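You operate a simulated robot arm through the tools that you are given. There is no shell and no other tool. Be economical: measure what you need, move in short steps, check, and stop when the job is done.

You are at the controls of a simulated two-armed robot. One attempt, no reset.

TASK
Switch the drying cabinet off and seal the damp box.
Fine: switch and heat knob to off, vent shut; side shutter and lid shut, latch locked.

The check looks at the end state, three seconds after you hand in, the way a careful person would. Anything else that was tipped, shoved, dropped, spilled or broken makes it a failure. A push-on lid holds only when it is set on centred and level and pressed home; a screw cap is set on level and turned clockwise until tight.

THE ROBOT
Two 6-joint arms with two-finger parallel grippers on one trunk, on a base that drives. Base frame: it is fixed to the floor where the robot stands at the start and does not move with it; the origin is under the middle of the robot, x ahead of it, y to its left, z up. Readings come in mm, degrees, newtons and seconds.
The left shoulder is at the start at [60, 187, 1126], the right one opposite. With the tool pointing down near the work surface each hand reaches from about 280 to 620 mm from the robot's upright axis, wherever it stands, measured 20 degrees to its own side. Places, roughly: cabinet switch [600, 0, 900]; damp box latch [700, 100, 1100]; damp box lid [900, 0, 1100]; heat knob [600, 100, 900]; hold button [600, 200, 900]; low pot (5x5x5 cm) [900, 100, 1000]; short white board (19x11x1 cm) [900, 100, 1000]; side shutter [800, -100, 1100]; turntable [500, 700, 900]; turntable lever [500, 500, 900]; vent slider [600, -100, 900]; zero button [600, 300, 900]. Payload 1.57 kg a hand.
The tool frame of a hand sits at the grasp point between the pads (the TCP): z along the fingers, y along the line on which they close. The tips reach 30 mm beyond it. The gripper opens to 110 mm. The fingers are 24 mm wide and 12 mm thick; the gripper's body (48 by 112 mm) begins 78 mm behind the TCP.
Orientation is that of the tool frame in the base frame, as a unit quaternion [w, x, y, z]. With the fingers straight down and closing along the base's y, the tool's x points along the base's -x, its y along +y and its z along -z.

THE INTERFACE
- The arms move only by the tool arm_command. It takes "left_series", "right_series" or both (then of equal length, played together; a hand with none holds still); each is a list of rows, each a list of 7 numbers: the shift along the tool's x, y, z in units of 25 mm (1.0 is 25 mm), then the turn, a rotation vector about the tool's x, y, z in units of 5 degrees (1.0 is 5 degrees), then the finger opening in m, from 0 to 0.11. In form: [[x, y, z, rx, ry, rz, jaw], ...]. A call has 1 to 20 rows; each row shifts and turns the commanded pose from where the row before left it, along the tool's axes as they then stand. A call with a number of a shift or a turn outside -1 to 1 is refused whole. Each row takes 0.2 s and may step no farther than 50 mm and 8.6 degrees from the row before; otherwise, or with a gripper value out of range, the whole call is refused. A pose out of reach is approached as far as the arm can. The call stops where the force on the tool passes 40 N (or 10 N more than at its start, if that is more) or the arm is blocked; 0.2 s more then pass. The fingers move at their own pace (about 153 mm/s each) and stop on an object; they squeeze with about 28 N. The grip force told is the motor's: it shows also when the fingers shut on nothing. Time passes only in rows, and 0.2 s behind the last, so rows that do not move let the fingers close. It gives the time, the measured TCP pose, the force on the tool (base axes), the opening and the grip force at its end, in the units of the frame above (readings bear some noise), with the torque about the TCP (base axes, N m) and any sound that the robot's microphone picked up.
- Cameras (640 x 400 px; columns grow to the right, rows downward): "scene" is now at [17.9, 6.9, 1669.6]; the picture's right is [0.08, -1.00, 0.00], its down [-0.74, -0.06, -0.66] and it looks along [0.66, 0.06, -0.75] (base axes); focal length 284 px, centre (320, 200). "left" rides on the left gripper at [70, -16, -141] in its tool frame; the picture's right is [0.23, 0.97, 0.00], its down [-0.86, 0.20, -0.48] and it looks along [-0.47, 0.11, 0.88] (tool axes); focal length 222 px, centre (320, 200). "right" rides on the right gripper at [70, 16, -141] in its tool frame; the picture's right is [-0.23, 0.97, 0.00], its down [-0.86, -0.20, -0.48] and it looks along [-0.47, -0.11, 0.88] (tool axes); focal length 222 px, centre (320, 200). There is no depth. A picture from a camera that has moved, and an enlarged one, comes with that camera's place and axes in the base frame and with its lens.
- get_image(camera): a new picture of that camera. The clock stands still meanwhile.
- move_column(by): slides the trunk up (or, below 0, down) by that many mm; the arms and the scene camera ride with it, the base frame stays. It gives what a move gives, with no picture.
- steer(legs): drives the robot by 1 to 6 legs, each [ahead, left, turn to the left] in mm, mm and degrees, along the robot's own axes; the way and the turn of a leg run together, so that a leg with both is an arc; at most 1500 mm and 180 degrees a leg. The arms and the cameras ride along, it lands a little off, and it stops where it bumps. It gives what a move gives.
- pan_tilt(pan, tilt): turns the head with the scene camera to pan (to the left, within 86 degrees either way) and tilt (down, from -29 to 69), counted from straight ahead of the robot. It gives what a move gives.
- close_up(camera, box): a new picture of the part [left, top, right, bottom] of that camera's present view, enlarged. The clock stands still meanwhile.
- finish_job(): hands the job in; it is judged then, once.

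Go step by step. Nothing tells you exact positions but the pictures and the camera data: compare them with the known pose of the tool, close in by small moves and look again before you grip or let go. The budget is 120 turns and 92 pictures, counting those below and the enlarged ones. Unless the task says otherwise, let go and move clear before handing in, and close with one line.

The tools are called as a command line: name --argument value ..., lists and objects as JSON in quotes. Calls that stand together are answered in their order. arm_command: Moves the arms, as the interface text tells. Its arguments: {"type":"object","properties":{"left_series":{"type":"array"},"right_series":{"type":"array"}},"required":[]} The other tools are called the same way: move_column (by) slides the trunk up or down; steer (legs) drives the base; pan_tilt (pan, tilt) turns the head that bears the scene camera; get_image (camera) takes a picture; close_up (camera, box) takes an enlarged picture of a part of a camera's view; finish_job () hands the job in.

At the start:

```text
time_s: 0.0
left_tcp_pos: [327.6, 108.0, 1380.4]
left_tcp_rot: [0.0, 0.0, 1.0, -0.001]
left_wrist_force: [0.0, 0.3, -0.7]
left_wrist_torque: [0.0, 0.01, 0.02]
left_gripper_width: 109.9
left_grasp_force: 0.1
right_tcp_pos: [359.4, -189.0, 1390.3]
right_tcp_rot: [0.0, 0.0, 1.0, 0.0]
right_wrist_force: [0.6, 0.5, 0.8]
right_wrist_torque: [0.02, -0.03, 0.0]
right_gripper_width: 110.2
right_grasp_force: 0.1
trunk travel left (down, up): [-755.0, 235.0]
robot x, y, heading: [1.9, 2.2, 0.1]
head pan, tilt: [4.7, 48.4]
```

scene: 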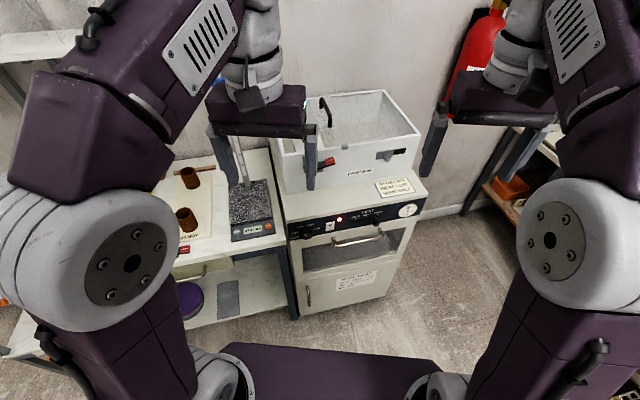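
right: 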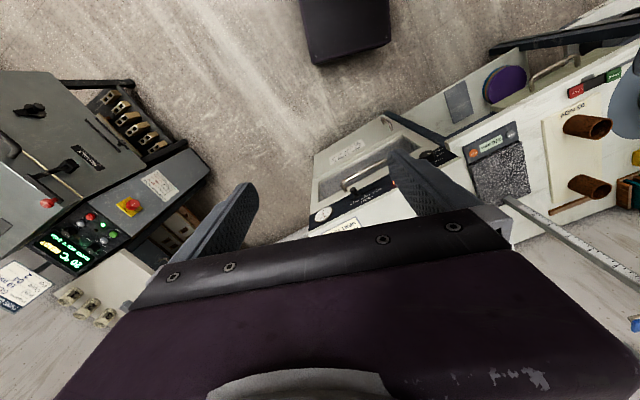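
left: 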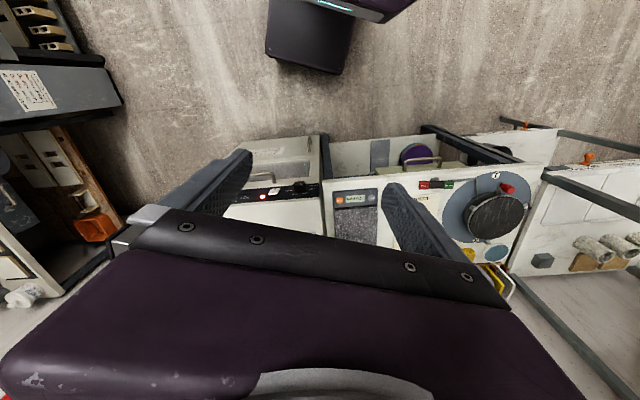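

The scene view shows the drying cabinet with a white damp box on top, partly hidden by the left gripper. I take close-ups to read the panel and the box.

close_up --camera "scene" --box '[260, 170, 440, 282]'

close_up --camera "scene" --box '[200, 70, 440, 220]'

```text
3.56 times, centred on (350, 226) of scene
camera zoom: at [17.9, 6.9, 1669.6], right [0.08, -1.0, 0.0], down [-0.74, -0.06, -0.66], along [0.66, 0.06, -0.75], focal length 1008 px, centre (213, 108)
```

zoom: 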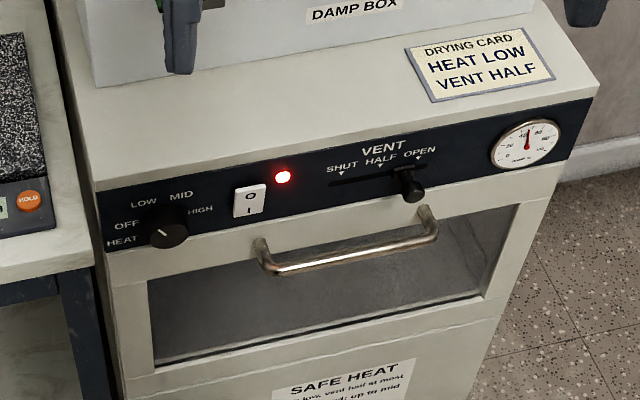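

```text
2.67 times, centred on (320, 145) of scene
camera zoom: at [17.9, 6.9, 1669.6], right [0.08, -1.0, 0.0], down [-0.74, -0.06, -0.66], along [0.66, 0.06, -0.75], focal length 756 px, centre (320, 347)
```

zoom: 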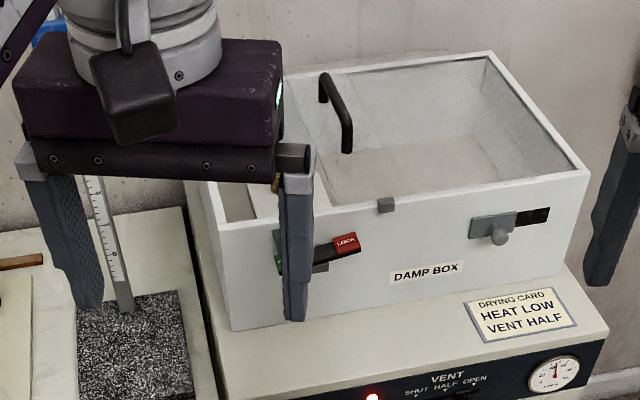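

The left gripper hides part of the box, so I move it to the left and look again.

arm_command --left_series '[[0, 1, 0, 0, 0, 0, 0.05], [0, 1, 0, 0, 0, 0, 0.05], [0, 1, 0, 0, 0, 0, 0.0], [0, 1, 0, 0, 0, 0, 0.0], [0, 1, 0, 0, 0, 0, 0.0], [0, 1, 0, 0, 0, 0, 0.0], [0, 1, 0, 0, 0, 0, 0.0], [0, 1, 0, 0, 0, 0, 0.0], [0, 1, 0, 0, 0, 0, 0.0]]'

close_up --camera "scene" --box '[200, 70, 440, 220]'

```text
time_s: 2.0
left_tcp_pos: [326.0, 333.3, 1379.8]
left_tcp_rot: [0.001, 0.0, 1.0, 0.0]
left_wrist_force: [0.4, 0.4, -0.1]
left_wrist_torque: [0.01, -0.02, -0.01]
left_gripper_width: 0.1
left_grasp_force: 21.3
right_tcp_pos: [358.9, -187.5, 1391.2]
right_tcp_rot: [0.0, 0.0, 1.0, 0.0]
right_wrist_force: [0.3, -0.1, -0.1]
right_wrist_torque: [0.0, 0.01, 0.0]
right_gripper_width: 110.0
right_grasp_force: 0.1
trunk travel left (down, up): [-755.0, 235.0]
robot x, y, heading: [-0.5, 1.0, 0.0]
head pan, tilt: [4.7, 48.4]
```

```text
2.67 times, centred on (320, 145) of scene
camera zoom: at [18.0, 8.1, 1669.6], right [0.08, -1.0, 0.0], down [-0.74, -0.06, -0.66], along [0.66, 0.05, -0.75], focal length 756 px, centre (320, 347)
```

zoom: 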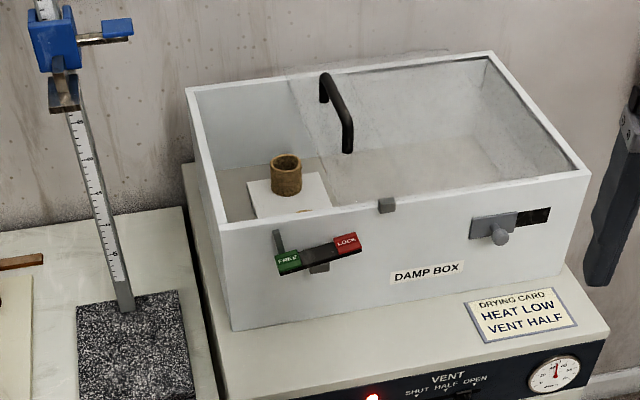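

I see the box has a clear lid with a handle slid right, the latch at FREE, and the shutter plate left of a black opening. I lower the trunk to get a stereo baseline.

move_column --by -200

close_up --camera "scene" --box '[200, 50, 440, 200]'

get_image --camera "scene"

```text
time_s: 4.2
left_tcp_pos: [327.8, 331.5, 1180.1]
left_tcp_rot: [0.0, 0.0, 1.0, 0.0]
left_wrist_force: [-0.1, -0.5, -0.6]
left_wrist_torque: [0.0, 0.0, 0.0]
left_gripper_width: 0.0
left_grasp_force: 21.1
right_tcp_pos: [358.7, -189.4, 1189.4]
right_tcp_rot: [0.0, -0.001, 1.0, 0.0]
right_wrist_force: [0.1, -0.4, -1.1]
right_wrist_torque: [-0.04, 0.05, -0.02]
right_gripper_width: 109.9
right_grasp_force: 0.1
trunk travel left (down, up): [-555.0, 435.0]
robot x, y, heading: [-3.0, -3.3, 0.1]
head pan, tilt: [4.7, 48.4]
```

```text
2.67 times, centred on (320, 125) of scene
camera zoom: at [17.8, 6.9, 1469.6], right [0.08, -1.0, 0.0], down [-0.74, -0.06, -0.66], along [0.66, 0.06, -0.75], focal length 756 px, centre (320, 400)
```

zoom: 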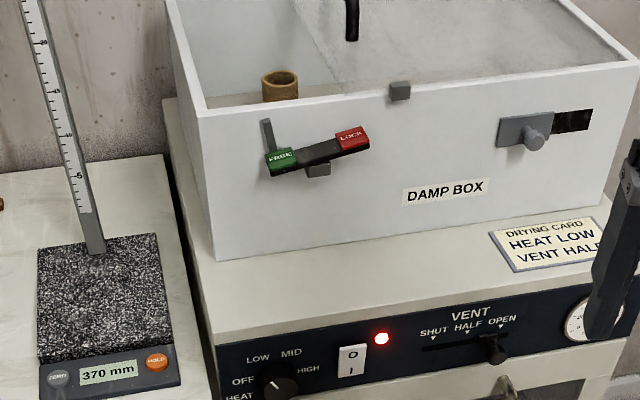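

```text
84 pictures are left
camera scene: at [17.8, 6.9, 1469.6], right [0.08, -1.0, 0.0], down [-0.74, -0.06, -0.66], along [0.66, 0.06, -0.75], focal length 284 px, centre (320, 200)
```

scene: 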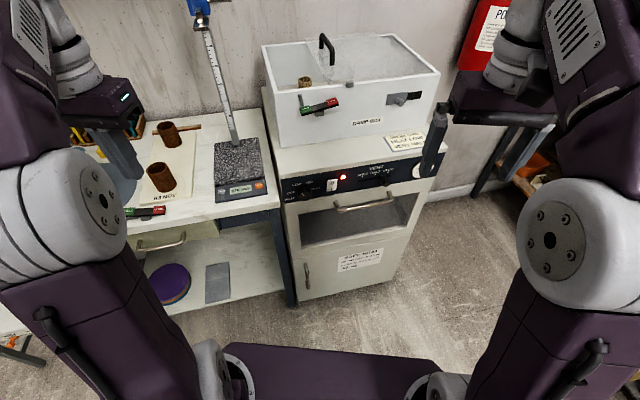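

By stereo the panel lies around [612, -10, 905] and the whole cabinet is yawed about 15–20° relative to me. I turn to face it and shift to the right.

steer --legs '[[0, 0, 17], [0, -200, 0]]'

pan_tilt --pan 0 --tilt 45

get_image --camera "scene"

get_image --camera "right"

```text
time_s: 6.7
left_tcp_pos: [271.7, 224.0, 1179.4]
left_tcp_rot: [0.0, -0.15, 0.989, 0.0]
left_wrist_force: [0.1, 0.0, -0.1]
left_wrist_torque: [-0.02, 0.01, 0.01]
left_gripper_width: 0.0
left_grasp_force: 21.3
right_tcp_pos: [456.7, -265.0, 1190.5]
right_tcp_rot: [-0.001, -0.148, 0.989, 0.0]
right_wrist_force: [-0.3, 0.2, -0.7]
right_wrist_torque: [0.01, -0.01, -0.03]
right_gripper_width: 109.9
right_grasp_force: 0.0
trunk travel left (down, up): [-555.0, 435.0]
robot x, y, heading: [59.1, -191.9, 17.4]
head pan, tilt: [4.7, 48.4]
```

```text
time_s: 7.4
left_tcp_pos: [273.3, 222.6, 1180.2]
left_tcp_rot: [0.0, -0.149, 0.989, 0.0]
left_wrist_force: [-0.8, 0.3, -0.3]
left_wrist_torque: [0.03, 0.0, 0.03]
left_gripper_width: 0.0
left_grasp_force: 21.3
right_tcp_pos: [457.8, -264.8, 1190.0]
right_tcp_rot: [-0.001, -0.15, 0.989, 0.0]
right_wrist_force: [0.3, 0.6, -0.1]
right_wrist_torque: [0.04, 0.05, 0.02]
right_gripper_width: 109.9
right_grasp_force: 0.0
trunk travel left (down, up): [-555.0, 435.0]
robot x, y, heading: [58.6, -185.8, 17.2]
head pan, tilt: [0.0, 45.0]
```

```text
83 pictures are left
camera scene: at [78.3, -183.3, 1474.2], right [0.3, -0.96, 0.0], down [-0.68, -0.21, -0.71], along [0.68, 0.21, -0.71], focal length 284 px, centre (320, 200)
```

scene: 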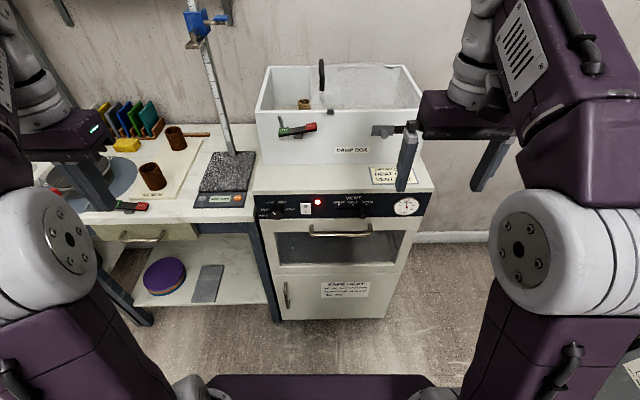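

```text
82 pictures are left
camera right: at [385.5, -269.6, 1331.8], right [-0.07, 1.0, 0.0], down [0.88, 0.06, 0.48], along [0.48, 0.03, -0.88], focal length 222 px, centre (320, 200)
```

right: 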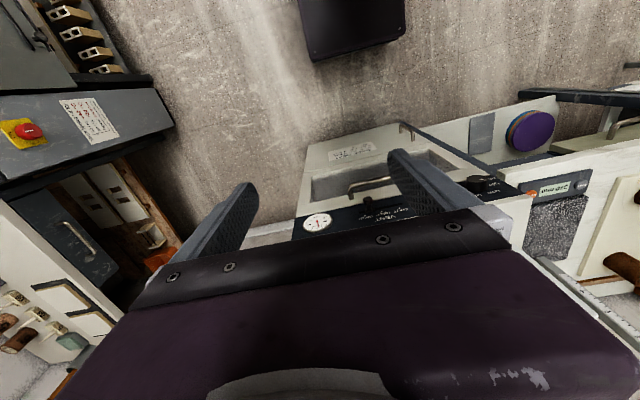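

I now face the cabinet squarely. Close-ups of the panel and of the box latch come next.

close_up --camera "scene" --box '[245, 165, 445, 290]'

close_up --camera "scene" --box '[245, 50, 437, 170]'

```text
3.20 times, centred on (345, 228) of scene
camera zoom: at [78.3, -183.3, 1474.2], right [0.3, -0.96, 0.0], down [-0.68, -0.21, -0.71], along [0.68, 0.21, -0.71], focal length 907 px, centre (240, 112)
```

zoom: 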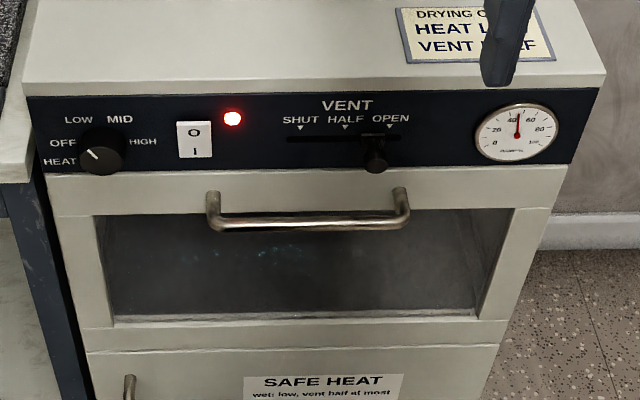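

```text
3.33 times, centred on (341, 110) of scene
camera zoom: at [78.3, -183.3, 1474.2], right [0.3, -0.96, 0.0], down [-0.68, -0.21, -0.71], along [0.68, 0.21, -0.71], focal length 945 px, centre (250, 500)
```

zoom: 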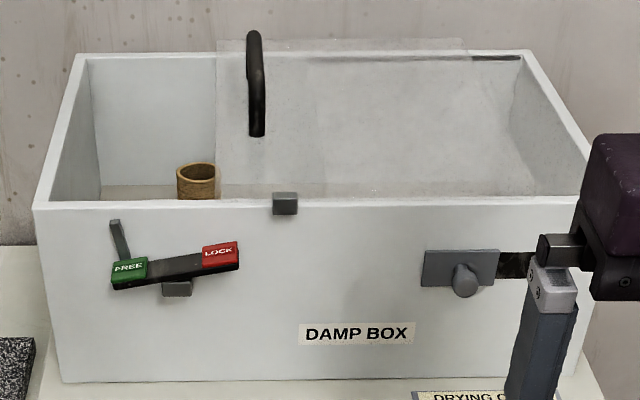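

The lid is a sliding pane needing about 130 mm to the left, the latch has a hook on its left, and the shutter plate moves right. The knob seems to be at LOW and the vent near OPEN. I bring both hands to a forward-pointing pose in front of the panel.

arm_command --left_series '[[-0.2, 0, 0.4, 0, -1, 0, 0], [-0.164, 0, 0.416, 0, -1, 0, 0], [-0.128, 0, 0.429, 0, -1, 0, 0], [-0.09, 0, 0.438, 0, -1, 0, 0], [-0.051, 0, 0.444, 0, -1, 0, 0], [-0.012, 0, 0.447, 0, -1, 0, 0], [0.027, 0, 0.446, 0, -1, 0, 0], [0.066, 0, 0.442, 0, -1, 0, 0], [0.104, 0, 0.435, 0, -1, 0, 0], [0.141, 0, 0.424, 0, -1, 0, 0], [0.178, 0, 0.41, 0, -1, 0, 0], [0.213, 0, 0.393, 0, -1, 0, 0], [0.246, 0, 0.373, 0, -1, 0, 0], [0.278, 0, 0.351, 0, -1, 0, 0], [0.307, 0, 0.325, 0, -1, 0, 0], [0.335, 0, 0.297, 0, -1, 0, 0], [0.359, 0, 0.266, 0, -1, 0, 0], [0.381, 0, 0.234, 0, -1, 0, 0]]' --right_series '[[-0.2, 0, 0.4, 0, -1, 0, 0], [-0.164, 0, 0.416, 0, -1, 0, 0], [-0.128, 0, 0.429, 0, -1, 0, 0], [-0.09, 0, 0.438, 0, -1, 0, 0], [-0.051, 0, 0.444, 0, -1, 0, 0], [-0.012, 0, 0.447, 0, -1, 0, 0], [0.027, 0, 0.446, 0, -1, 0, 0], [0.066, 0, 0.442, 0, -1, 0, 0], [0.104, 0, 0.435, 0, -1, 0, 0], [0.141, 0, 0.424, 0, -1, 0, 0], [0.178, 0, 0.41, 0, -1, 0, 0], [0.213, 0, 0.393, 0, -1, 0, 0], [0.246, 0, 0.373, 0, -1, 0, 0], [0.278, 0, 0.351, 0, -1, 0, 0], [0.307, 0, 0.325, 0, -1, 0, 0], [0.335, 0, 0.297, 0, -1, 0, 0], [0.359, 0, 0.266, 0, -1, 0, 0], [0.381, 0, 0.234, 0, -1, 0, 0]]'

get_image --camera "scene"

get_image --camera "left"

get_image --camera "right"

```text
time_s: 11.2
left_tcp_pos: [372.5, 295.0, 1024.4]
left_tcp_rot: [0.699, -0.107, 0.7, 0.104]
left_wrist_force: [-0.4, 0.1, 0.4]
left_wrist_torque: [0.01, 0.02, -0.01]
left_gripper_width: 0.0
left_grasp_force: 21.5
left hand out of reach, approached as far as the arm can: row 14, 15, 16, 17, 18
right_tcp_pos: [593.2, -223.4, 1118.9]
right_tcp_rot: [0.692, -0.108, 0.706, 0.105]
right_wrist_force: [-0.2, 0.4, -0.1]
right_wrist_torque: [-0.03, -0.03, -0.03]
right_gripper_width: 0.0
right_grasp_force: 22.0
right hand out of reach, approached as far as the arm can: row 7, 8, 9, 10, 12, 14, 15, 16, 17, 18
trunk travel left (down, up): [-555.0, 435.0]
robot x, y, heading: [58.1, -190.4, 17.4]
head pan, tilt: [0.0, 45.0]
```

```text
79 pictures are left
camera scene: at [77.6, -182.1, 1474.3], right [0.3, -0.96, 0.0], down [-0.68, -0.21, -0.71], along [0.68, 0.21, -0.71], focal length 284 px, centre (320, 200)
```

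scene: 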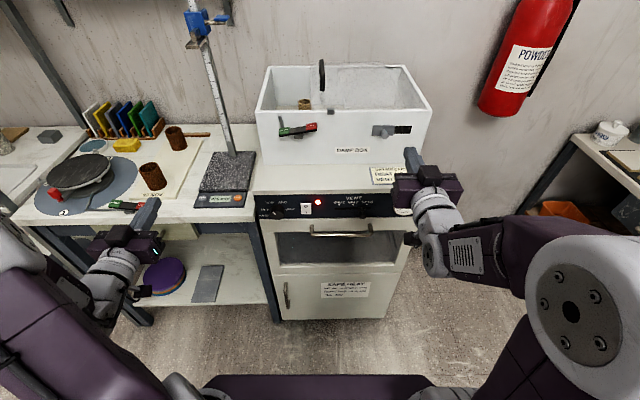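

```text
78 pictures are left
camera left: at [242.5, 236.9, 954.7], right [-0.29, 0.93, -0.23], down [-0.52, 0.05, 0.86], along [0.81, 0.36, 0.46], focal length 222 px, centre (320, 200)
```

left: 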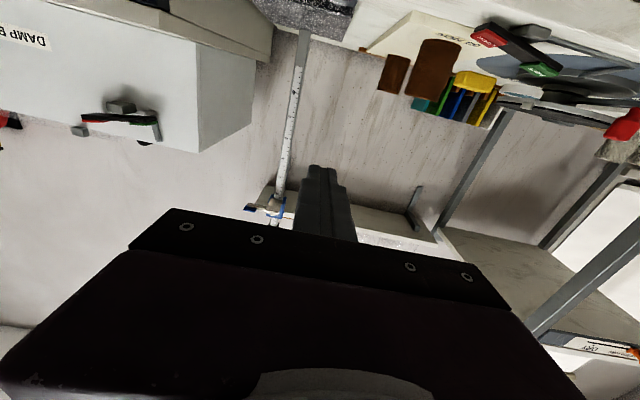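

```text
77 pictures are left
camera right: at [452.0, -250.4, 1051.3], right [-0.28, 0.93, 0.23], down [-0.38, -0.33, 0.86], along [0.88, 0.16, 0.45], focal length 222 px, centre (320, 200)
```

right: 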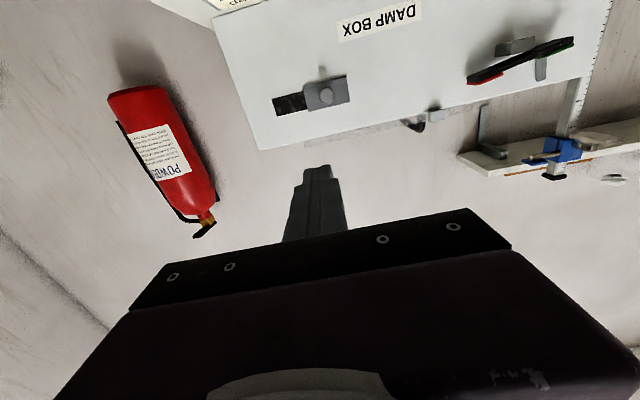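

Both hands stopped short because a forward-pointing pose this close is inside the reach limit. I raise the trunk to give the arms more room, then step the right hand down to learn how it responds.

move_column --by 200

arm_command --right_series '[[0, 0, 0, 0, 0, 0, 0], [1, 0, 0, 0, 0, 0, 0], [1, 0, 0, 0, 0, 0, 0]]' --left_series '[[0, 0, 0, 0, 0, 0, 0], [1, 0, 0, 0, 0, 0, 0], [1, 0, 0, 0, 0, 0, 0]]'

```text
time_s: 13.3
left_tcp_pos: [373.9, 293.4, 1224.2]
left_tcp_rot: [0.698, -0.106, 0.7, 0.103]
left_wrist_force: [-0.4, 0.2, 0.0]
left_wrist_torque: [-0.02, -0.02, 0.03]
left_gripper_width: 0.0
left_grasp_force: 21.2
right_tcp_pos: [594.3, -224.3, 1316.9]
right_tcp_rot: [0.692, -0.106, 0.707, 0.104]
right_wrist_force: [0.0, 0.1, -0.1]
right_wrist_torque: [-0.04, 0.03, -0.01]
right_gripper_width: 0.0
right_grasp_force: 21.3
trunk travel left (down, up): [-755.0, 235.0]
robot x, y, heading: [60.3, -188.8, 17.2]
head pan, tilt: [0.0, 45.0]
```

```text
time_s: 14.2
left_tcp_pos: [379.9, 317.3, 1205.2]
left_tcp_rot: [0.698, -0.107, 0.701, 0.102]
left_wrist_force: [0.4, 0.7, 0.3]
left_wrist_torque: [-0.04, -0.01, 0.01]
left_gripper_width: 0.0
left_grasp_force: 21.1
left hand out of reach, approached as far as the arm can: row 2, 3
right_tcp_pos: [592.8, -223.3, 1316.3]
right_tcp_rot: [0.692, -0.107, 0.706, 0.104]
right_wrist_force: [-0.2, -0.2, -0.1]
right_wrist_torque: [0.0, 0.01, 0.0]
right_gripper_width: 0.0
right_grasp_force: 21.0
right hand out of reach, approached as far as the arm can: row 2, 3
trunk travel left (down, up): [-755.0, 235.0]
robot x, y, heading: [58.3, -190.6, 17.1]
head pan, tilt: [0.0, 45.0]
```

The limit is the inner one, so I go forward first and then down around it.

arm_command --right_series '[[0, 0, 1, 0, 0, 0, 0], [0, 0, 1, 0, 0, 0, 0], [0, 0, 1, 0, 0, 0, 0], [1, 0, 0, 0, 0, 0, 0], [1, 0, 0, 0, 0, 0, 0]]' --left_series '[[0, 0, 1, 0, 0, 0, 0], [0, 0, 1, 0, 0, 0, 0], [0, -1, 1, 0, 0, 0, 0], [1, -1, 0, 0, 0, 0, 0], [1, -1, 0, 0, 0, 0, 0]]'

```text
time_s: 15.3
left_tcp_pos: [487.3, 297.1, 1187.1]
left_tcp_rot: [0.697, -0.108, 0.702, 0.097]
left_wrist_force: [0.5, 0.6, 0.1]
left_wrist_torque: [-0.01, -0.01, 0.02]
left_gripper_width: 0.0
left_grasp_force: 21.0
left hand out of reach, approached as far as the arm can: row 4, 5
right_tcp_pos: [677.0, -199.3, 1289.6]
right_tcp_rot: [0.689, -0.107, 0.709, 0.104]
right_wrist_force: [-1.2, -0.2, -1.4]
right_wrist_torque: [0.01, 0.01, -0.03]
right_gripper_width: 0.0
right_grasp_force: 21.4
right hand out of reach, approached as far as the arm can: row 4, 5
trunk travel left (down, up): [-755.0, 235.0]
robot x, y, heading: [56.0, -191.5, 17.1]
head pan, tilt: [0.0, 45.0]
```

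I back the robot up 130 mm so that the forward-pointing work lies farther out from the shoulders, then try lowering again.

steer --legs '[[-130, 0, 0]]'

arm_command --right_series '[[0, 0, 1, 0, 0, 0, 0], [0, 0, 1, 0, 0, 0, 0], [1, 0, 0, 0, 0, 0, 0], [1, 0, 0, 0, 0, 0, 0], [1, 0, 0, 0, 0, 0, 0], [1, 0, 0, 0, 0, 0, 0]]' --left_series '[[0, 0, 1, 0, 0, 0, 0], [0, 0, 1, 0, 0, 0, 0], [0, 0, 1, 0, 0, 0, 0], [1, 0, 1, 0, 0, 0, 0], [1, 0, 0, 0, 0, 0, 0], [1, 0, 0, 0, 0, 0, 0]]'

get_image --camera "scene"

```text
time_s: 16.7
left_tcp_pos: [359.4, 254.2, 1188.4]
left_tcp_rot: [0.697, -0.107, 0.702, 0.095]
left_wrist_force: [-0.6, 0.1, -0.2]
left_wrist_torque: [-0.01, 0.0, -0.02]
left_gripper_width: 0.0
left_grasp_force: 21.6
right_tcp_pos: [548.0, -240.7, 1288.0]
right_tcp_rot: [0.688, -0.106, 0.71, 0.103]
right_wrist_force: [-0.1, 0.4, -0.7]
right_wrist_torque: [0.0, 0.03, -0.03]
right_gripper_width: 0.0
right_grasp_force: 21.1
trunk travel left (down, up): [-755.0, 235.0]
robot x, y, heading: [-72.5, -230.5, 17.0]
head pan, tilt: [0.0, 45.0]
```

```text
time_s: 18.1
left_tcp_pos: [455.8, 281.9, 1110.4]
left_tcp_rot: [0.698, -0.106, 0.702, 0.094]
left_wrist_force: [-0.3, 0.5, -0.5]
left_wrist_torque: [0.01, -0.03, 0.01]
left_gripper_width: 0.0
left_grasp_force: 20.8
right_tcp_pos: [623.4, -216.0, 1229.4]
right_tcp_rot: [0.686, -0.106, 0.713, 0.102]
right_wrist_force: [0.2, 0.1, -0.8]
right_wrist_torque: [0.01, 0.0, 0.01]
right_gripper_width: 0.0
right_grasp_force: 21.0
right hand out of reach, approached as far as the arm can: row 4, 5, 6
trunk travel left (down, up): [-755.0, 235.0]
robot x, y, heading: [-69.5, -227.3, 17.0]
head pan, tilt: [0.0, 45.0]
```

```text
76 pictures are left
camera scene: at [-51.7, -222.3, 1674.3], right [0.29, -0.96, 0.0], down [-0.68, -0.21, -0.71], along [0.68, 0.21, -0.71], focal length 284 px, centre (320, 200)
```

scene: 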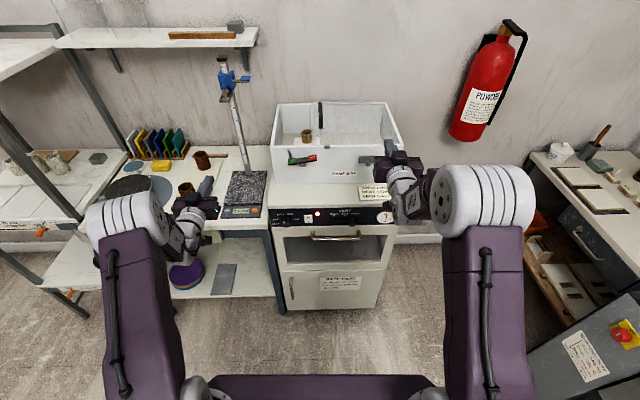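

The left arm now moves freely while the right is stuck at a limit. I shift the right hand outward and down to find its workable area.

arm_command --right_series '[[0, -1, 0, 0, 0, 0, 0], [0, -1, 0, 0, 0, 0, 0], [0, -1, 0, 0, 0, 0, 0], [0, -1, 0, 0, 0, 0, 0], [1, -1, 0, 0, 0, 0, 0], [1, -1, 0, 0, 0, 0, 0], [1, 0, 0, 0, 0, 0, 0], [1, 0, 0, 0, 0, 0, 0]]'

```text
time_s: 19.9
left_tcp_pos: [455.2, 281.2, 1110.2]
left_tcp_rot: [0.697, -0.108, 0.702, 0.095]
left_wrist_force: [0.4, 0.3, 0.1]
left_wrist_torque: [0.02, 0.0, 0.0]
left_gripper_width: 0.1
left_grasp_force: 20.7
right_tcp_pos: [706.4, -358.0, 1156.3]
right_tcp_rot: [0.687, -0.106, 0.712, 0.102]
right_wrist_force: [0.2, 1.0, 0.4]
right_wrist_torque: [0.01, 0.03, -0.01]
right_gripper_width: 0.2
right_grasp_force: 21.4
right hand out of reach, approached as far as the arm can: row 5, 6, 7, 8
trunk travel left (down, up): [-755.0, 235.0]
robot x, y, heading: [-70.5, -228.4, 17.1]
head pan, tilt: [0.0, 45.0]
```

The workable forward-pointing zone is about 650 mm ahead and beyond. I back up another 60 mm for clearance, then bring the left hand inward and down towards the panel height.

steer --legs '[[-60, 0, 0]]'

arm_command --left_series '[[0, -1, 0, 0, 0, 0, 0], [0, -1, 0, 0, 0, 0, 0], [0, -1, 0, 0, 0, 0, 0], [0, -1, 0, 0, 0, 0, 0], [0, -1, 0, 0, 0, 0, 0], [0, -1, 0, 0, 0, 0, 0], [0, -1, 0, 0, 0, 0, 0], [0.5, -1, 0, 0, 0, 0, 0], [1, 0, 0, 0, 0, 0, 0], [1, 0, 0, 0, 0, 0, 0], [1, 0, 0, 0, 0, 0, 0], [1, 0, 0, 0, 0, 0, 0]]'

get_image --camera "scene"

```text
time_s: 20.8
left_tcp_pos: [400.2, 265.9, 1108.7]
left_tcp_rot: [0.696, -0.108, 0.703, 0.096]
left_wrist_force: [0.1, 0.4, -0.7]
left_wrist_torque: [-0.03, -0.01, 0.01]
left_gripper_width: 0.0
left_grasp_force: 21.6
right_tcp_pos: [652.5, -371.3, 1152.6]
right_tcp_rot: [0.686, -0.106, 0.712, 0.102]
right_wrist_force: [0.0, 0.6, 0.6]
right_wrist_torque: [0.02, 0.0, -0.01]
right_gripper_width: 0.1
right_grasp_force: 21.3
trunk travel left (down, up): [-755.0, 235.0]
robot x, y, heading: [-131.8, -245.3, 17.3]
head pan, tilt: [0.0, 45.0]
```

```text
time_s: 23.4
left_tcp_pos: [457.8, 233.2, 1038.4]
left_tcp_rot: [0.698, -0.111, 0.702, 0.09]
left_wrist_force: [0.3, 0.1, -0.5]
left_wrist_torque: [0.01, 0.0, 0.03]
left_gripper_width: 0.0
left_grasp_force: 21.4
left hand out of reach, approached as far as the arm can: row 2, 3, 4, 5, 6, 7, 8, 9, 10, 11, 12
right_tcp_pos: [650.0, -372.3, 1155.7]
right_tcp_rot: [0.686, -0.107, 0.712, 0.103]
right_wrist_force: [0.4, -0.9, 0.1]
right_wrist_torque: [0.03, 0.0, -0.01]
right_gripper_width: 0.0
right_grasp_force: 21.8
trunk travel left (down, up): [-755.0, 235.0]
robot x, y, heading: [-133.2, -245.7, 17.2]
head pan, tilt: [0.0, 45.0]
```

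```text
75 pictures are left
camera scene: at [-108.4, -239.5, 1674.3], right [0.29, -0.96, 0.0], down [-0.68, -0.21, -0.71], along [0.68, 0.21, -0.71], focal length 284 px, centre (320, 200)
```

scene: 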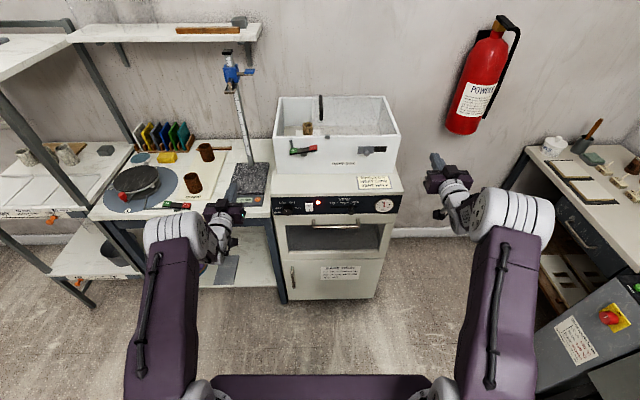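

The pattern shows that forward-pointing poses are easy when the hands are above shoulder level. I lift and draw back both hands, then I'll lower the trunk a lot.

arm_command --left_series '[[-1, 0, 0, 0, 0, 0, 0], [-1, 0, 0, 0, 0, 0, 0], [-1, 0, 0, 0, 0, 0, 0], [-1, 0, 0, 0, 0, 0, 0], [-1, 0, 0, 0, 0, 0, 0], [-1, 0, 0, 0, 0, 0, 0], [-1, 0, 0, 0, 0, 0, 0], [-1, 0, 0, 0, 0, 0, 0], [-1, 0, 0, 0, 0, 0, 0], [-1, 0, 0, 0, 0, 0, 0], [-1, 0, 0, 0, 0, 0, 0], [-1, 0, 0, 0, 0, 0, 0]]' --right_series '[[-1, 0, 0, 0, 0, 0, 0], [-1, 0, 0, 0, 0, 0, 0], [-1, 0, 0, 0, 0, 0, 0], [-1, 0, 0, 0, 0, 0, 0], [-1, 0, 0, 0, 0, 0, 0], [-1, 0, 0, 0, 0, 0, 0], [-1, 0, 0, 0, 0, 0, 0], [0, 1, 0, 0, 0, 0, 0], [0, 1, -1, 0, 0, 0, 0], [0, 1, -1, 0, 0, 0, 0], [0, 1, -1, 0, 0, 0, 0], [0, 1, -1, 0, 0, 0, 0]]'

```text
time_s: 26.0
left_tcp_pos: [454.5, 238.0, 1336.1]
left_tcp_rot: [0.698, -0.108, 0.701, 0.097]
left_wrist_force: [0.0, -0.2, -1.0]
left_wrist_torque: [-0.04, -0.03, 0.01]
left_gripper_width: 0.1
left_grasp_force: 21.2
right_tcp_pos: [519.9, -282.2, 1338.5]
right_tcp_rot: [0.687, -0.108, 0.711, 0.105]
right_wrist_force: [-0.3, 0.2, -0.5]
right_wrist_torque: [0.02, -0.02, 0.02]
right_gripper_width: 0.0
right_grasp_force: 21.1
trunk travel left (down, up): [-755.0, 235.0]
robot x, y, heading: [-127.6, -248.8, 17.2]
head pan, tilt: [0.0, 45.0]
```

arm_command --left_series '[[0, -1, -1, 0, 0, 0, 0], [0, -1, -1, 0, 0, 0, 0], [0, -1, -1, 0, 0, 0, 0], [0, -1, -1, 0, 0, 0, 0], [0, -1, 0, 0, 0, 0, 0], [0, -1, 0, 0, 0, 0, 0], [0, -1, 0, 0, 0, 0, 0]]' --right_series '[[0, 0, 0, 0, 0, 0, 0], [0, 1, 0, 0, 0, 0, 0], [0, 1, 0, 0, 0, 0, 0], [0, 0, 0, 0, 0, 0, 0], [0, 0, 0, 0, 0, 0, 0], [0, 0, 0, 0, 0, 0, 0], [0, 0, 0, 0, 0, 0, 0]]'

move_column --by -440

pan_tilt --pan 0 --tilt 25

get_image --camera "scene"

get_image --camera "left"

```text
time_s: 27.6
left_tcp_pos: [368.5, 149.7, 1353.6]
left_tcp_rot: [0.697, -0.104, 0.703, 0.092]
left_wrist_force: [-0.4, -0.7, 0.4]
left_wrist_torque: [-0.04, -0.01, 0.02]
left_gripper_width: 0.0
left_grasp_force: 21.4
left hand out of reach, approached as far as the arm can: row 3, 4, 5, 6, 7
right_tcp_pos: [508.8, -234.2, 1335.5]
right_tcp_rot: [0.687, -0.107, 0.711, 0.103]
right_wrist_force: [0.5, -0.3, -0.3]
right_wrist_torque: [0.05, 0.0, 0.0]
right_gripper_width: 0.0
right_grasp_force: 21.5
trunk travel left (down, up): [-755.0, 235.0]
robot x, y, heading: [-125.6, -247.4, 17.2]
head pan, tilt: [0.0, 45.0]
```

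```text
refused: -440 is not a number from -400 to 400
```

```text
time_s: 28.5
left_tcp_pos: [369.3, 149.9, 1351.9]
left_tcp_rot: [0.697, -0.105, 0.703, 0.093]
left_wrist_force: [0.1, -0.6, -0.6]
left_wrist_torque: [-0.01, 0.02, 0.0]
left_gripper_width: 0.0
left_grasp_force: 21.2
right_tcp_pos: [509.6, -233.9, 1335.2]
right_tcp_rot: [0.687, -0.107, 0.711, 0.103]
right_wrist_force: [0.1, -0.1, -0.2]
right_wrist_torque: [-0.03, 0.0, 0.0]
right_gripper_width: 0.0
right_grasp_force: 20.8
trunk travel left (down, up): [-755.0, 235.0]
robot x, y, heading: [-125.3, -245.5, 17.1]
head pan, tilt: [0.0, 25.0]
```

```text
74 pictures are left
camera scene: at [-98.7, -236.9, 1704.8], right [0.29, -0.96, 0.0], down [-0.4, -0.12, -0.91], along [0.87, 0.27, -0.42], focal length 284 px, centre (320, 200)
```

scene: 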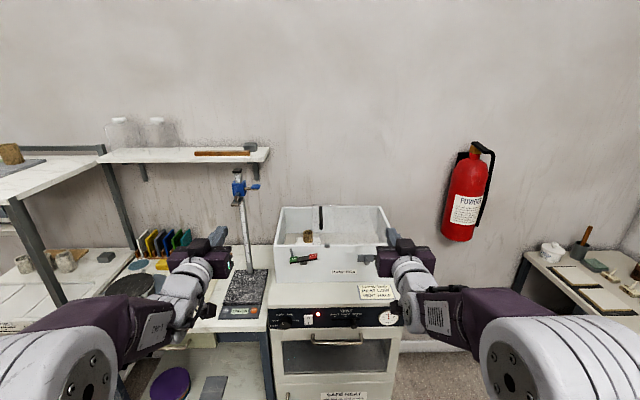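

```text
73 pictures are left
camera left: at [237.5, 94.5, 1283.9], right [-0.27, 0.93, -0.24], down [-0.51, 0.08, 0.86], along [0.82, 0.35, 0.45], focal length 222 px, centre (320, 200)
```

left: 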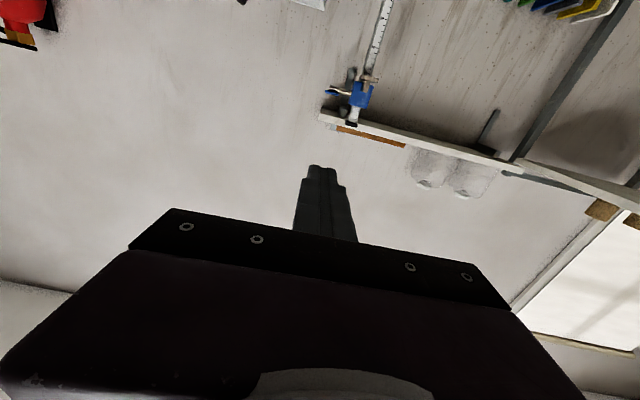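

move_column --by -400

get_image --camera "scene"

```text
time_s: 32.3
left_tcp_pos: [369.0, 149.6, 951.1]
left_tcp_rot: [0.697, -0.104, 0.703, 0.093]
left_wrist_force: [0.0, 0.3, 0.9]
left_wrist_torque: [0.0, 0.01, -0.01]
left_gripper_width: 0.1
left_grasp_force: 20.9
right_tcp_pos: [508.1, -234.5, 935.6]
right_tcp_rot: [0.687, -0.108, 0.711, 0.104]
right_wrist_force: [-0.1, 0.1, -0.3]
right_wrist_torque: [0.0, 0.0, 0.02]
right_gripper_width: 0.0
right_grasp_force: 21.7
trunk travel left (down, up): [-355.0, 635.0]
robot x, y, heading: [-130.1, -245.0, 16.8]
head pan, tilt: [0.0, 25.0]
```

```text
72 pictures are left
camera scene: at [-99.0, -237.1, 1304.9], right [0.29, -0.96, 0.0], down [-0.4, -0.12, -0.91], along [0.87, 0.27, -0.42], focal length 284 px, centre (320, 200)
```

scene: 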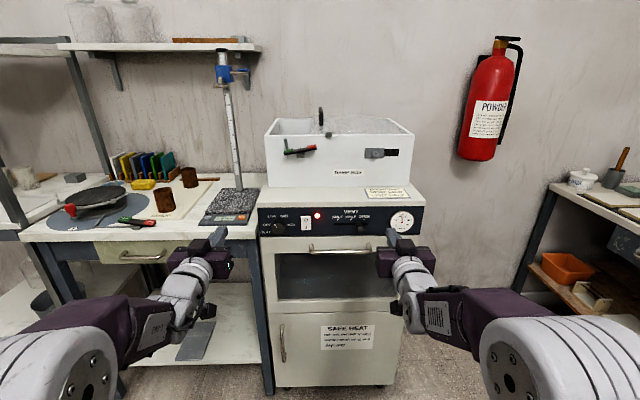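

Clear view now. I zoom in on the panel to measure it.

close_up --camera "scene" --box '[250, 190, 434, 305]'

close_up --camera "scene" --box '[255, 95, 431, 205]'

```text
3.48 times, centred on (342, 248) of scene
camera zoom: at [-99.0, -237.1, 1304.9], right [0.29, -0.96, 0.0], down [-0.4, -0.12, -0.91], along [0.87, 0.27, -0.42], focal length 986 px, centre (244, 35)
```

zoom: 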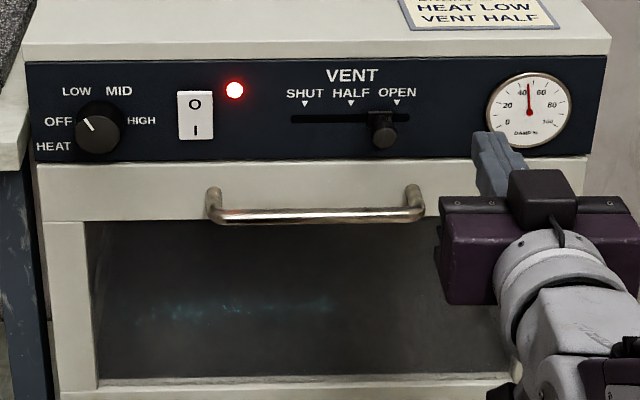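

```text
3.64 times, centred on (343, 150) of scene
camera zoom: at [-99.0, -237.1, 1304.9], right [0.29, -0.96, 0.0], down [-0.4, -0.12, -0.91], along [0.87, 0.27, -0.42], focal length 1031 px, centre (236, 382)
```

zoom: 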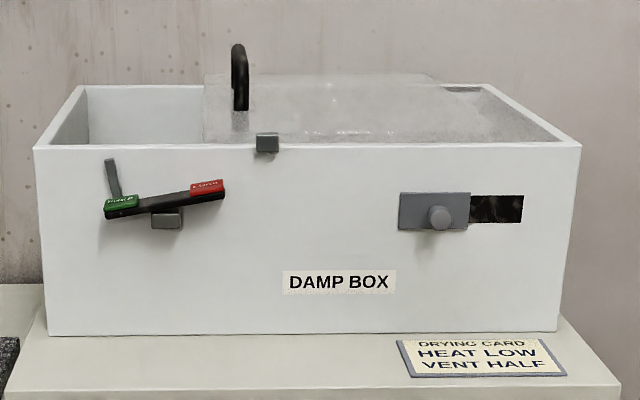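

The panel is at 748 mm ahead of the camera; vent knob at z≈873, heat knob z≈879, switch z≈882. I move the right hand down and left so that it will come in just right of the vent knob.

arm_command --right_series '[[0.5, 0.3, 1, 0, 0, 0, 0], [0.5, 0.3, 1, 0, 0, 0, 0], [0.5, 0.3, 1, 0, 0, 0, 0], [0.5, 0, 0, 0, 0, 0, 0], [0.5, 0, 0, 0, 0, 0, 0]]'

get_image --camera "right"

close_up --camera "scene" --box '[250, 190, 434, 305]'

```text
time_s: 33.5
left_tcp_pos: [368.6, 149.6, 952.2]
left_tcp_rot: [0.697, -0.104, 0.703, 0.093]
left_wrist_force: [1.0, -0.9, 0.2]
left_wrist_torque: [0.01, -0.01, 0.0]
left_gripper_width: 0.0
left_grasp_force: 21.2
right_tcp_pos: [571.5, -191.4, 870.2]
right_tcp_rot: [0.686, -0.107, 0.712, 0.103]
right_wrist_force: [0.0, -0.4, -0.6]
right_wrist_torque: [0.05, 0.0, 0.0]
right_gripper_width: 0.1
right_grasp_force: 21.3
trunk travel left (down, up): [-355.0, 635.0]
robot x, y, heading: [-129.6, -245.6, 17.3]
head pan, tilt: [0.0, 25.0]
```

```text
69 pictures are left
camera right: at [430.0, -216.5, 806.4], right [-0.28, 0.93, 0.23], down [-0.37, -0.32, 0.87], along [0.89, 0.16, 0.43], focal length 222 px, centre (320, 200)
```

right: 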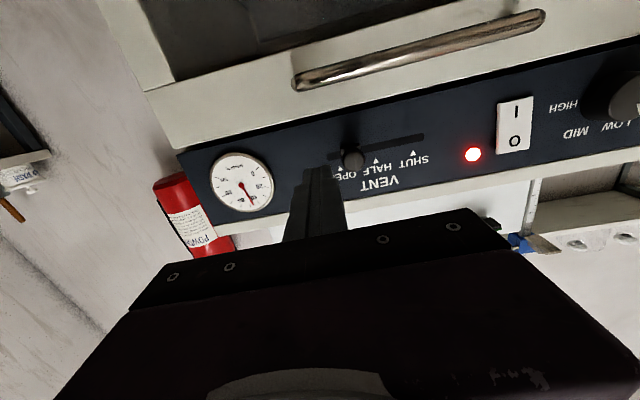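

```text
3.48 times, centred on (342, 248) of scene
camera zoom: at [-98.5, -237.0, 1304.8], right [0.29, -0.96, 0.0], down [-0.4, -0.12, -0.91], along [0.87, 0.27, -0.42], focal length 986 px, centre (244, 35)
```

zoom: 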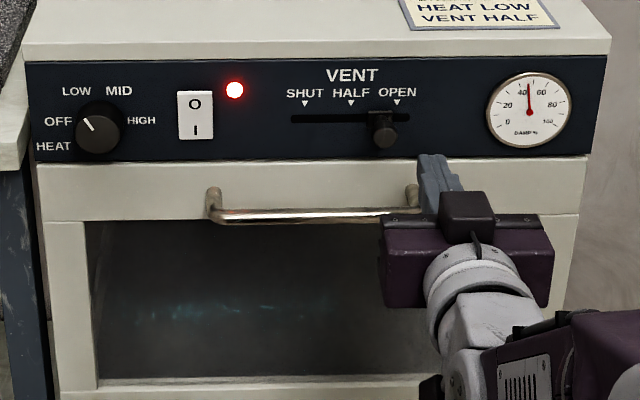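

The fingertip lines up to the right of the vent knob. I advance 50 mm and start a small push left.

arm_command --right_series '[[-0.06, 0, 1, 0, 0, 0, 0], [-0.06, 0, 1, 0, 0, 0, 0], [0, 0.5, 0, 0, 0, 0, 0], [0, 0.5, 0, 0, 0, 0, 0], [0, 0.3, 0, 0, 0, 0, 0]]'

close_up --camera "scene" --box '[250, 190, 434, 305]'

```text
time_s: 34.7
left_tcp_pos: [370.0, 151.3, 952.1]
left_tcp_rot: [0.697, -0.104, 0.703, 0.092]
left_wrist_force: [-0.5, -0.1, 0.3]
left_wrist_torque: [-0.01, 0.02, -0.03]
left_gripper_width: 0.0
left_grasp_force: 21.3
right_tcp_pos: [612.6, -144.2, 871.3]
right_tcp_rot: [0.687, -0.106, 0.712, 0.102]
right_wrist_force: [1.0, -0.2, 0.3]
right_wrist_torque: [0.02, -0.01, -0.01]
right_gripper_width: 0.1
right_grasp_force: 21.3
trunk travel left (down, up): [-355.0, 635.0]
robot x, y, heading: [-130.0, -247.5, 17.2]
head pan, tilt: [0.0, 25.0]
```

```text
3.48 times, centred on (342, 248) of scene
camera zoom: at [-98.9, -237.0, 1304.9], right [0.29, -0.96, 0.0], down [-0.4, -0.12, -0.91], along [0.87, 0.27, -0.42], focal length 986 px, centre (244, 35)
```

zoom: 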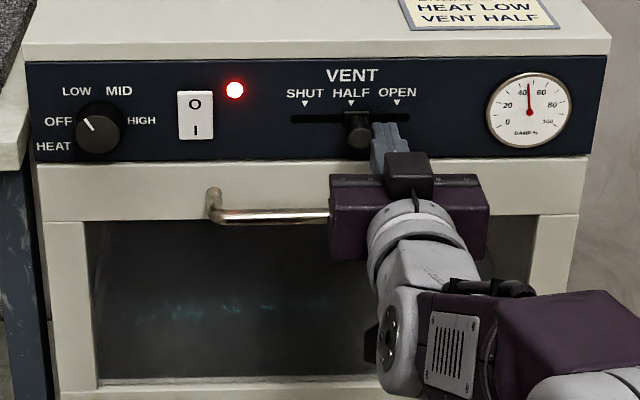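

arm_command --right_series '[[0, 0.5, 0, 0, 0, 0, 0], [0, 0.5, 0, 0, 0, 0, 0], [0, 0.4, 0, 0, 0, 0, 0], [0, 0.2, 0, 0, 0, 0, 0], [0, 0.1, 0, 0, 0, 0, 0]]'

close_up --camera "scene" --box '[250, 190, 434, 305]'

```text
time_s: 35.9
left_tcp_pos: [369.0, 150.1, 951.8]
left_tcp_rot: [0.697, -0.104, 0.703, 0.092]
left_wrist_force: [0.2, 0.0, -0.1]
left_wrist_torque: [-0.03, -0.01, 0.0]
left_gripper_width: 0.0
left_grasp_force: 21.5
right_tcp_pos: [598.6, -105.1, 873.1]
right_tcp_rot: [0.687, -0.106, 0.712, 0.102]
right_wrist_force: [-0.3, -0.7, -1.1]
right_wrist_torque: [0.01, 0.01, -0.01]
right_gripper_width: 0.0
right_grasp_force: 21.2
trunk travel left (down, up): [-355.0, 635.0]
robot x, y, heading: [-127.9, -242.9, 17.0]
head pan, tilt: [0.0, 25.0]
```

```text
3.48 times, centred on (342, 248) of scene
camera zoom: at [-98.9, -237.0, 1304.9], right [0.29, -0.96, 0.0], down [-0.4, -0.12, -0.91], along [0.87, 0.27, -0.42], focal length 986 px, centre (244, 35)
```

zoom: 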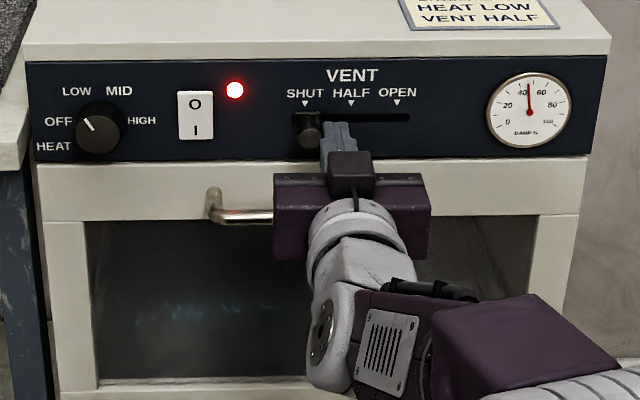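

Almost at SHUT; a few more small pushes to seat it at the stop.

arm_command --right_series '[[0, 0.08, 0, 0, 0, 0, 0], [0, 0.08, 0, 0, 0, 0, 0]]'

close_up --camera "scene" --box '[310, 205, 374, 245]'

```text
time_s: 36.5
left_tcp_pos: [369.9, 149.5, 952.1]
left_tcp_rot: [0.697, -0.103, 0.703, 0.093]
left_wrist_force: [0.3, -0.2, 0.9]
left_wrist_torque: [-0.01, 0.04, 0.01]
left_gripper_width: 0.0
left_grasp_force: 22.1
right_tcp_pos: [598.7, -102.1, 872.0]
right_tcp_rot: [0.687, -0.107, 0.711, 0.104]
right_wrist_force: [1.5, -4.3, -0.3]
right_wrist_torque: [0.02, 0.0, -0.14]
right_gripper_width: 0.0
right_grasp_force: 21.4
trunk travel left (down, up): [-355.0, 635.0]
robot x, y, heading: [-130.9, -247.5, 16.7]
head pan, tilt: [0.0, 25.0]
```

```text
10.00 times, centred on (342, 225) of scene
camera zoom: at [-98.6, -238.0, 1304.8], right [0.29, -0.96, 0.0], down [-0.4, -0.12, -0.91], along [0.87, 0.27, -0.42], focal length 2836 px, centre (100, -50)
```

zoom: 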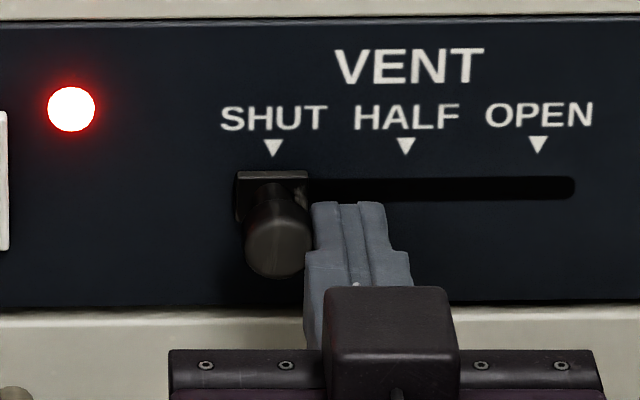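

Vent is at SHUT. I withdraw the right hand and bring it in front of the top (O) half of the switch.

arm_command --right_series '[[0, -0.1, 0, 0, 0, 0, 0], [0, 0, -0.8, 0, 0, 0, 0], [0, 0, -0.8, 0, 0, 0, 0], [-0.3, 1, 0, 0, 0, 0, 0], [-0.3, 1, 0, 0, 0, 0, 0], [-0.3, 1, 0, 0, 0, 0, 0], [0, 1, 0, 0, 0, 0, 0], [0, 0.75, 0, 0, 0, 0, 0]]'

close_up --camera "scene" --box '[250, 190, 434, 305]'

```text
time_s: 38.3
left_tcp_pos: [368.5, 149.7, 952.2]
left_tcp_rot: [0.697, -0.104, 0.703, 0.092]
left_wrist_force: [0.1, 0.4, 0.0]
left_wrist_torque: [0.0, -0.02, 0.01]
left_gripper_width: 0.0
left_grasp_force: 21.4
right_tcp_pos: [526.1, -2.7, 895.6]
right_tcp_rot: [0.687, -0.107, 0.711, 0.103]
right_wrist_force: [-0.5, -0.1, 0.1]
right_wrist_torque: [0.0, 0.0, -0.01]
right_gripper_width: 0.1
right_grasp_force: 21.0
trunk travel left (down, up): [-355.0, 635.0]
robot x, y, heading: [-131.9, -246.8, 17.0]
head pan, tilt: [0.0, 25.0]
```

```text
3.48 times, centred on (342, 248) of scene
camera zoom: at [-98.9, -236.8, 1304.8], right [0.29, -0.96, 0.0], down [-0.4, -0.12, -0.91], along [0.87, 0.27, -0.42], focal length 986 px, centre (244, 35)
```

zoom: 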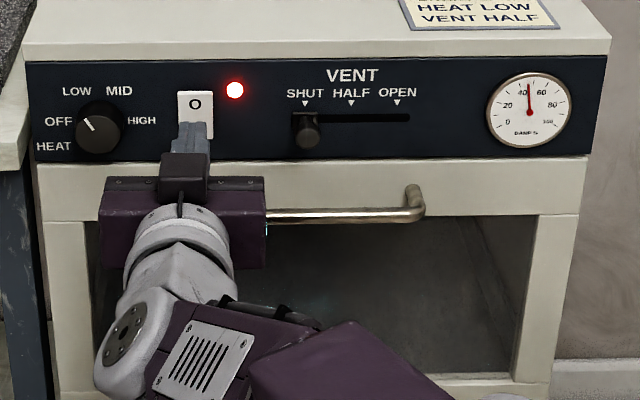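

Aligned with the O half. I raise a touch and press in gently.

arm_command --right_series '[[-0.18, 0, 0.6, 0, 0, 0, 0], [-0.03, 0, 0.6, 0, 0, 0, 0], [0, 0, 0.2, 0, 0, 0, 0], [0, 0, 0.2, 0, 0, 0, 0], [0, 0, 0.15, 0, 0, 0, 0], [0, 0, 0.1, 0, 0, 0, 0], [0, 0, 0.1, 0, 0, 0, 0]]'

close_up --camera "scene" --box '[250, 190, 434, 305]'

```text
time_s: 40.0
left_tcp_pos: [365.5, 147.7, 955.1]
left_tcp_rot: [0.698, -0.103, 0.702, 0.092]
left_wrist_force: [0.4, 0.0, 0.5]
left_wrist_torque: [-0.01, 0.01, 0.02]
left_gripper_width: 0.0
left_grasp_force: 21.5
right_tcp_pos: [567.6, 13.0, 898.3]
right_tcp_rot: [0.686, -0.106, 0.712, 0.102]
right_wrist_force: [-18.5, -10.8, 0.9]
right_wrist_torque: [-0.18, 0.19, 0.01]
right_gripper_width: 0.0
right_grasp_force: 21.4
trunk travel left (down, up): [-355.0, 635.0]
robot x, y, heading: [-128.4, -249.8, 17.1]
head pan, tilt: [0.0, 25.0]
stopped in row 7 (right hand): the force on the tool passed its limit at 41 N (the readings are from after the stop); the commanded pose is now the measured one
```

```text
3.48 times, centred on (342, 248) of scene
camera zoom: at [-103.5, -239.7, 1305.1], right [0.29, -0.96, 0.0], down [-0.4, -0.12, -0.91], along [0.87, 0.27, -0.42], focal length 986 px, centre (244, 35)
```

zoom: 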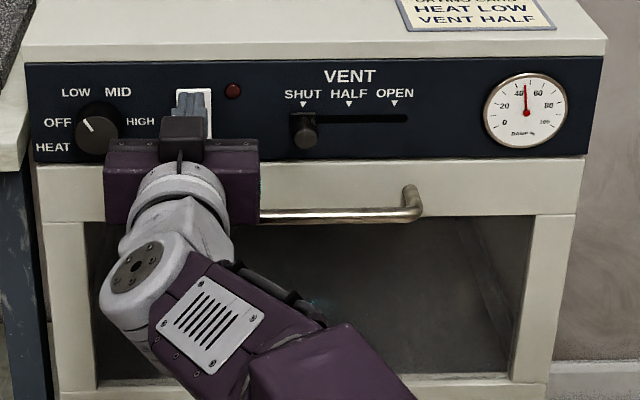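

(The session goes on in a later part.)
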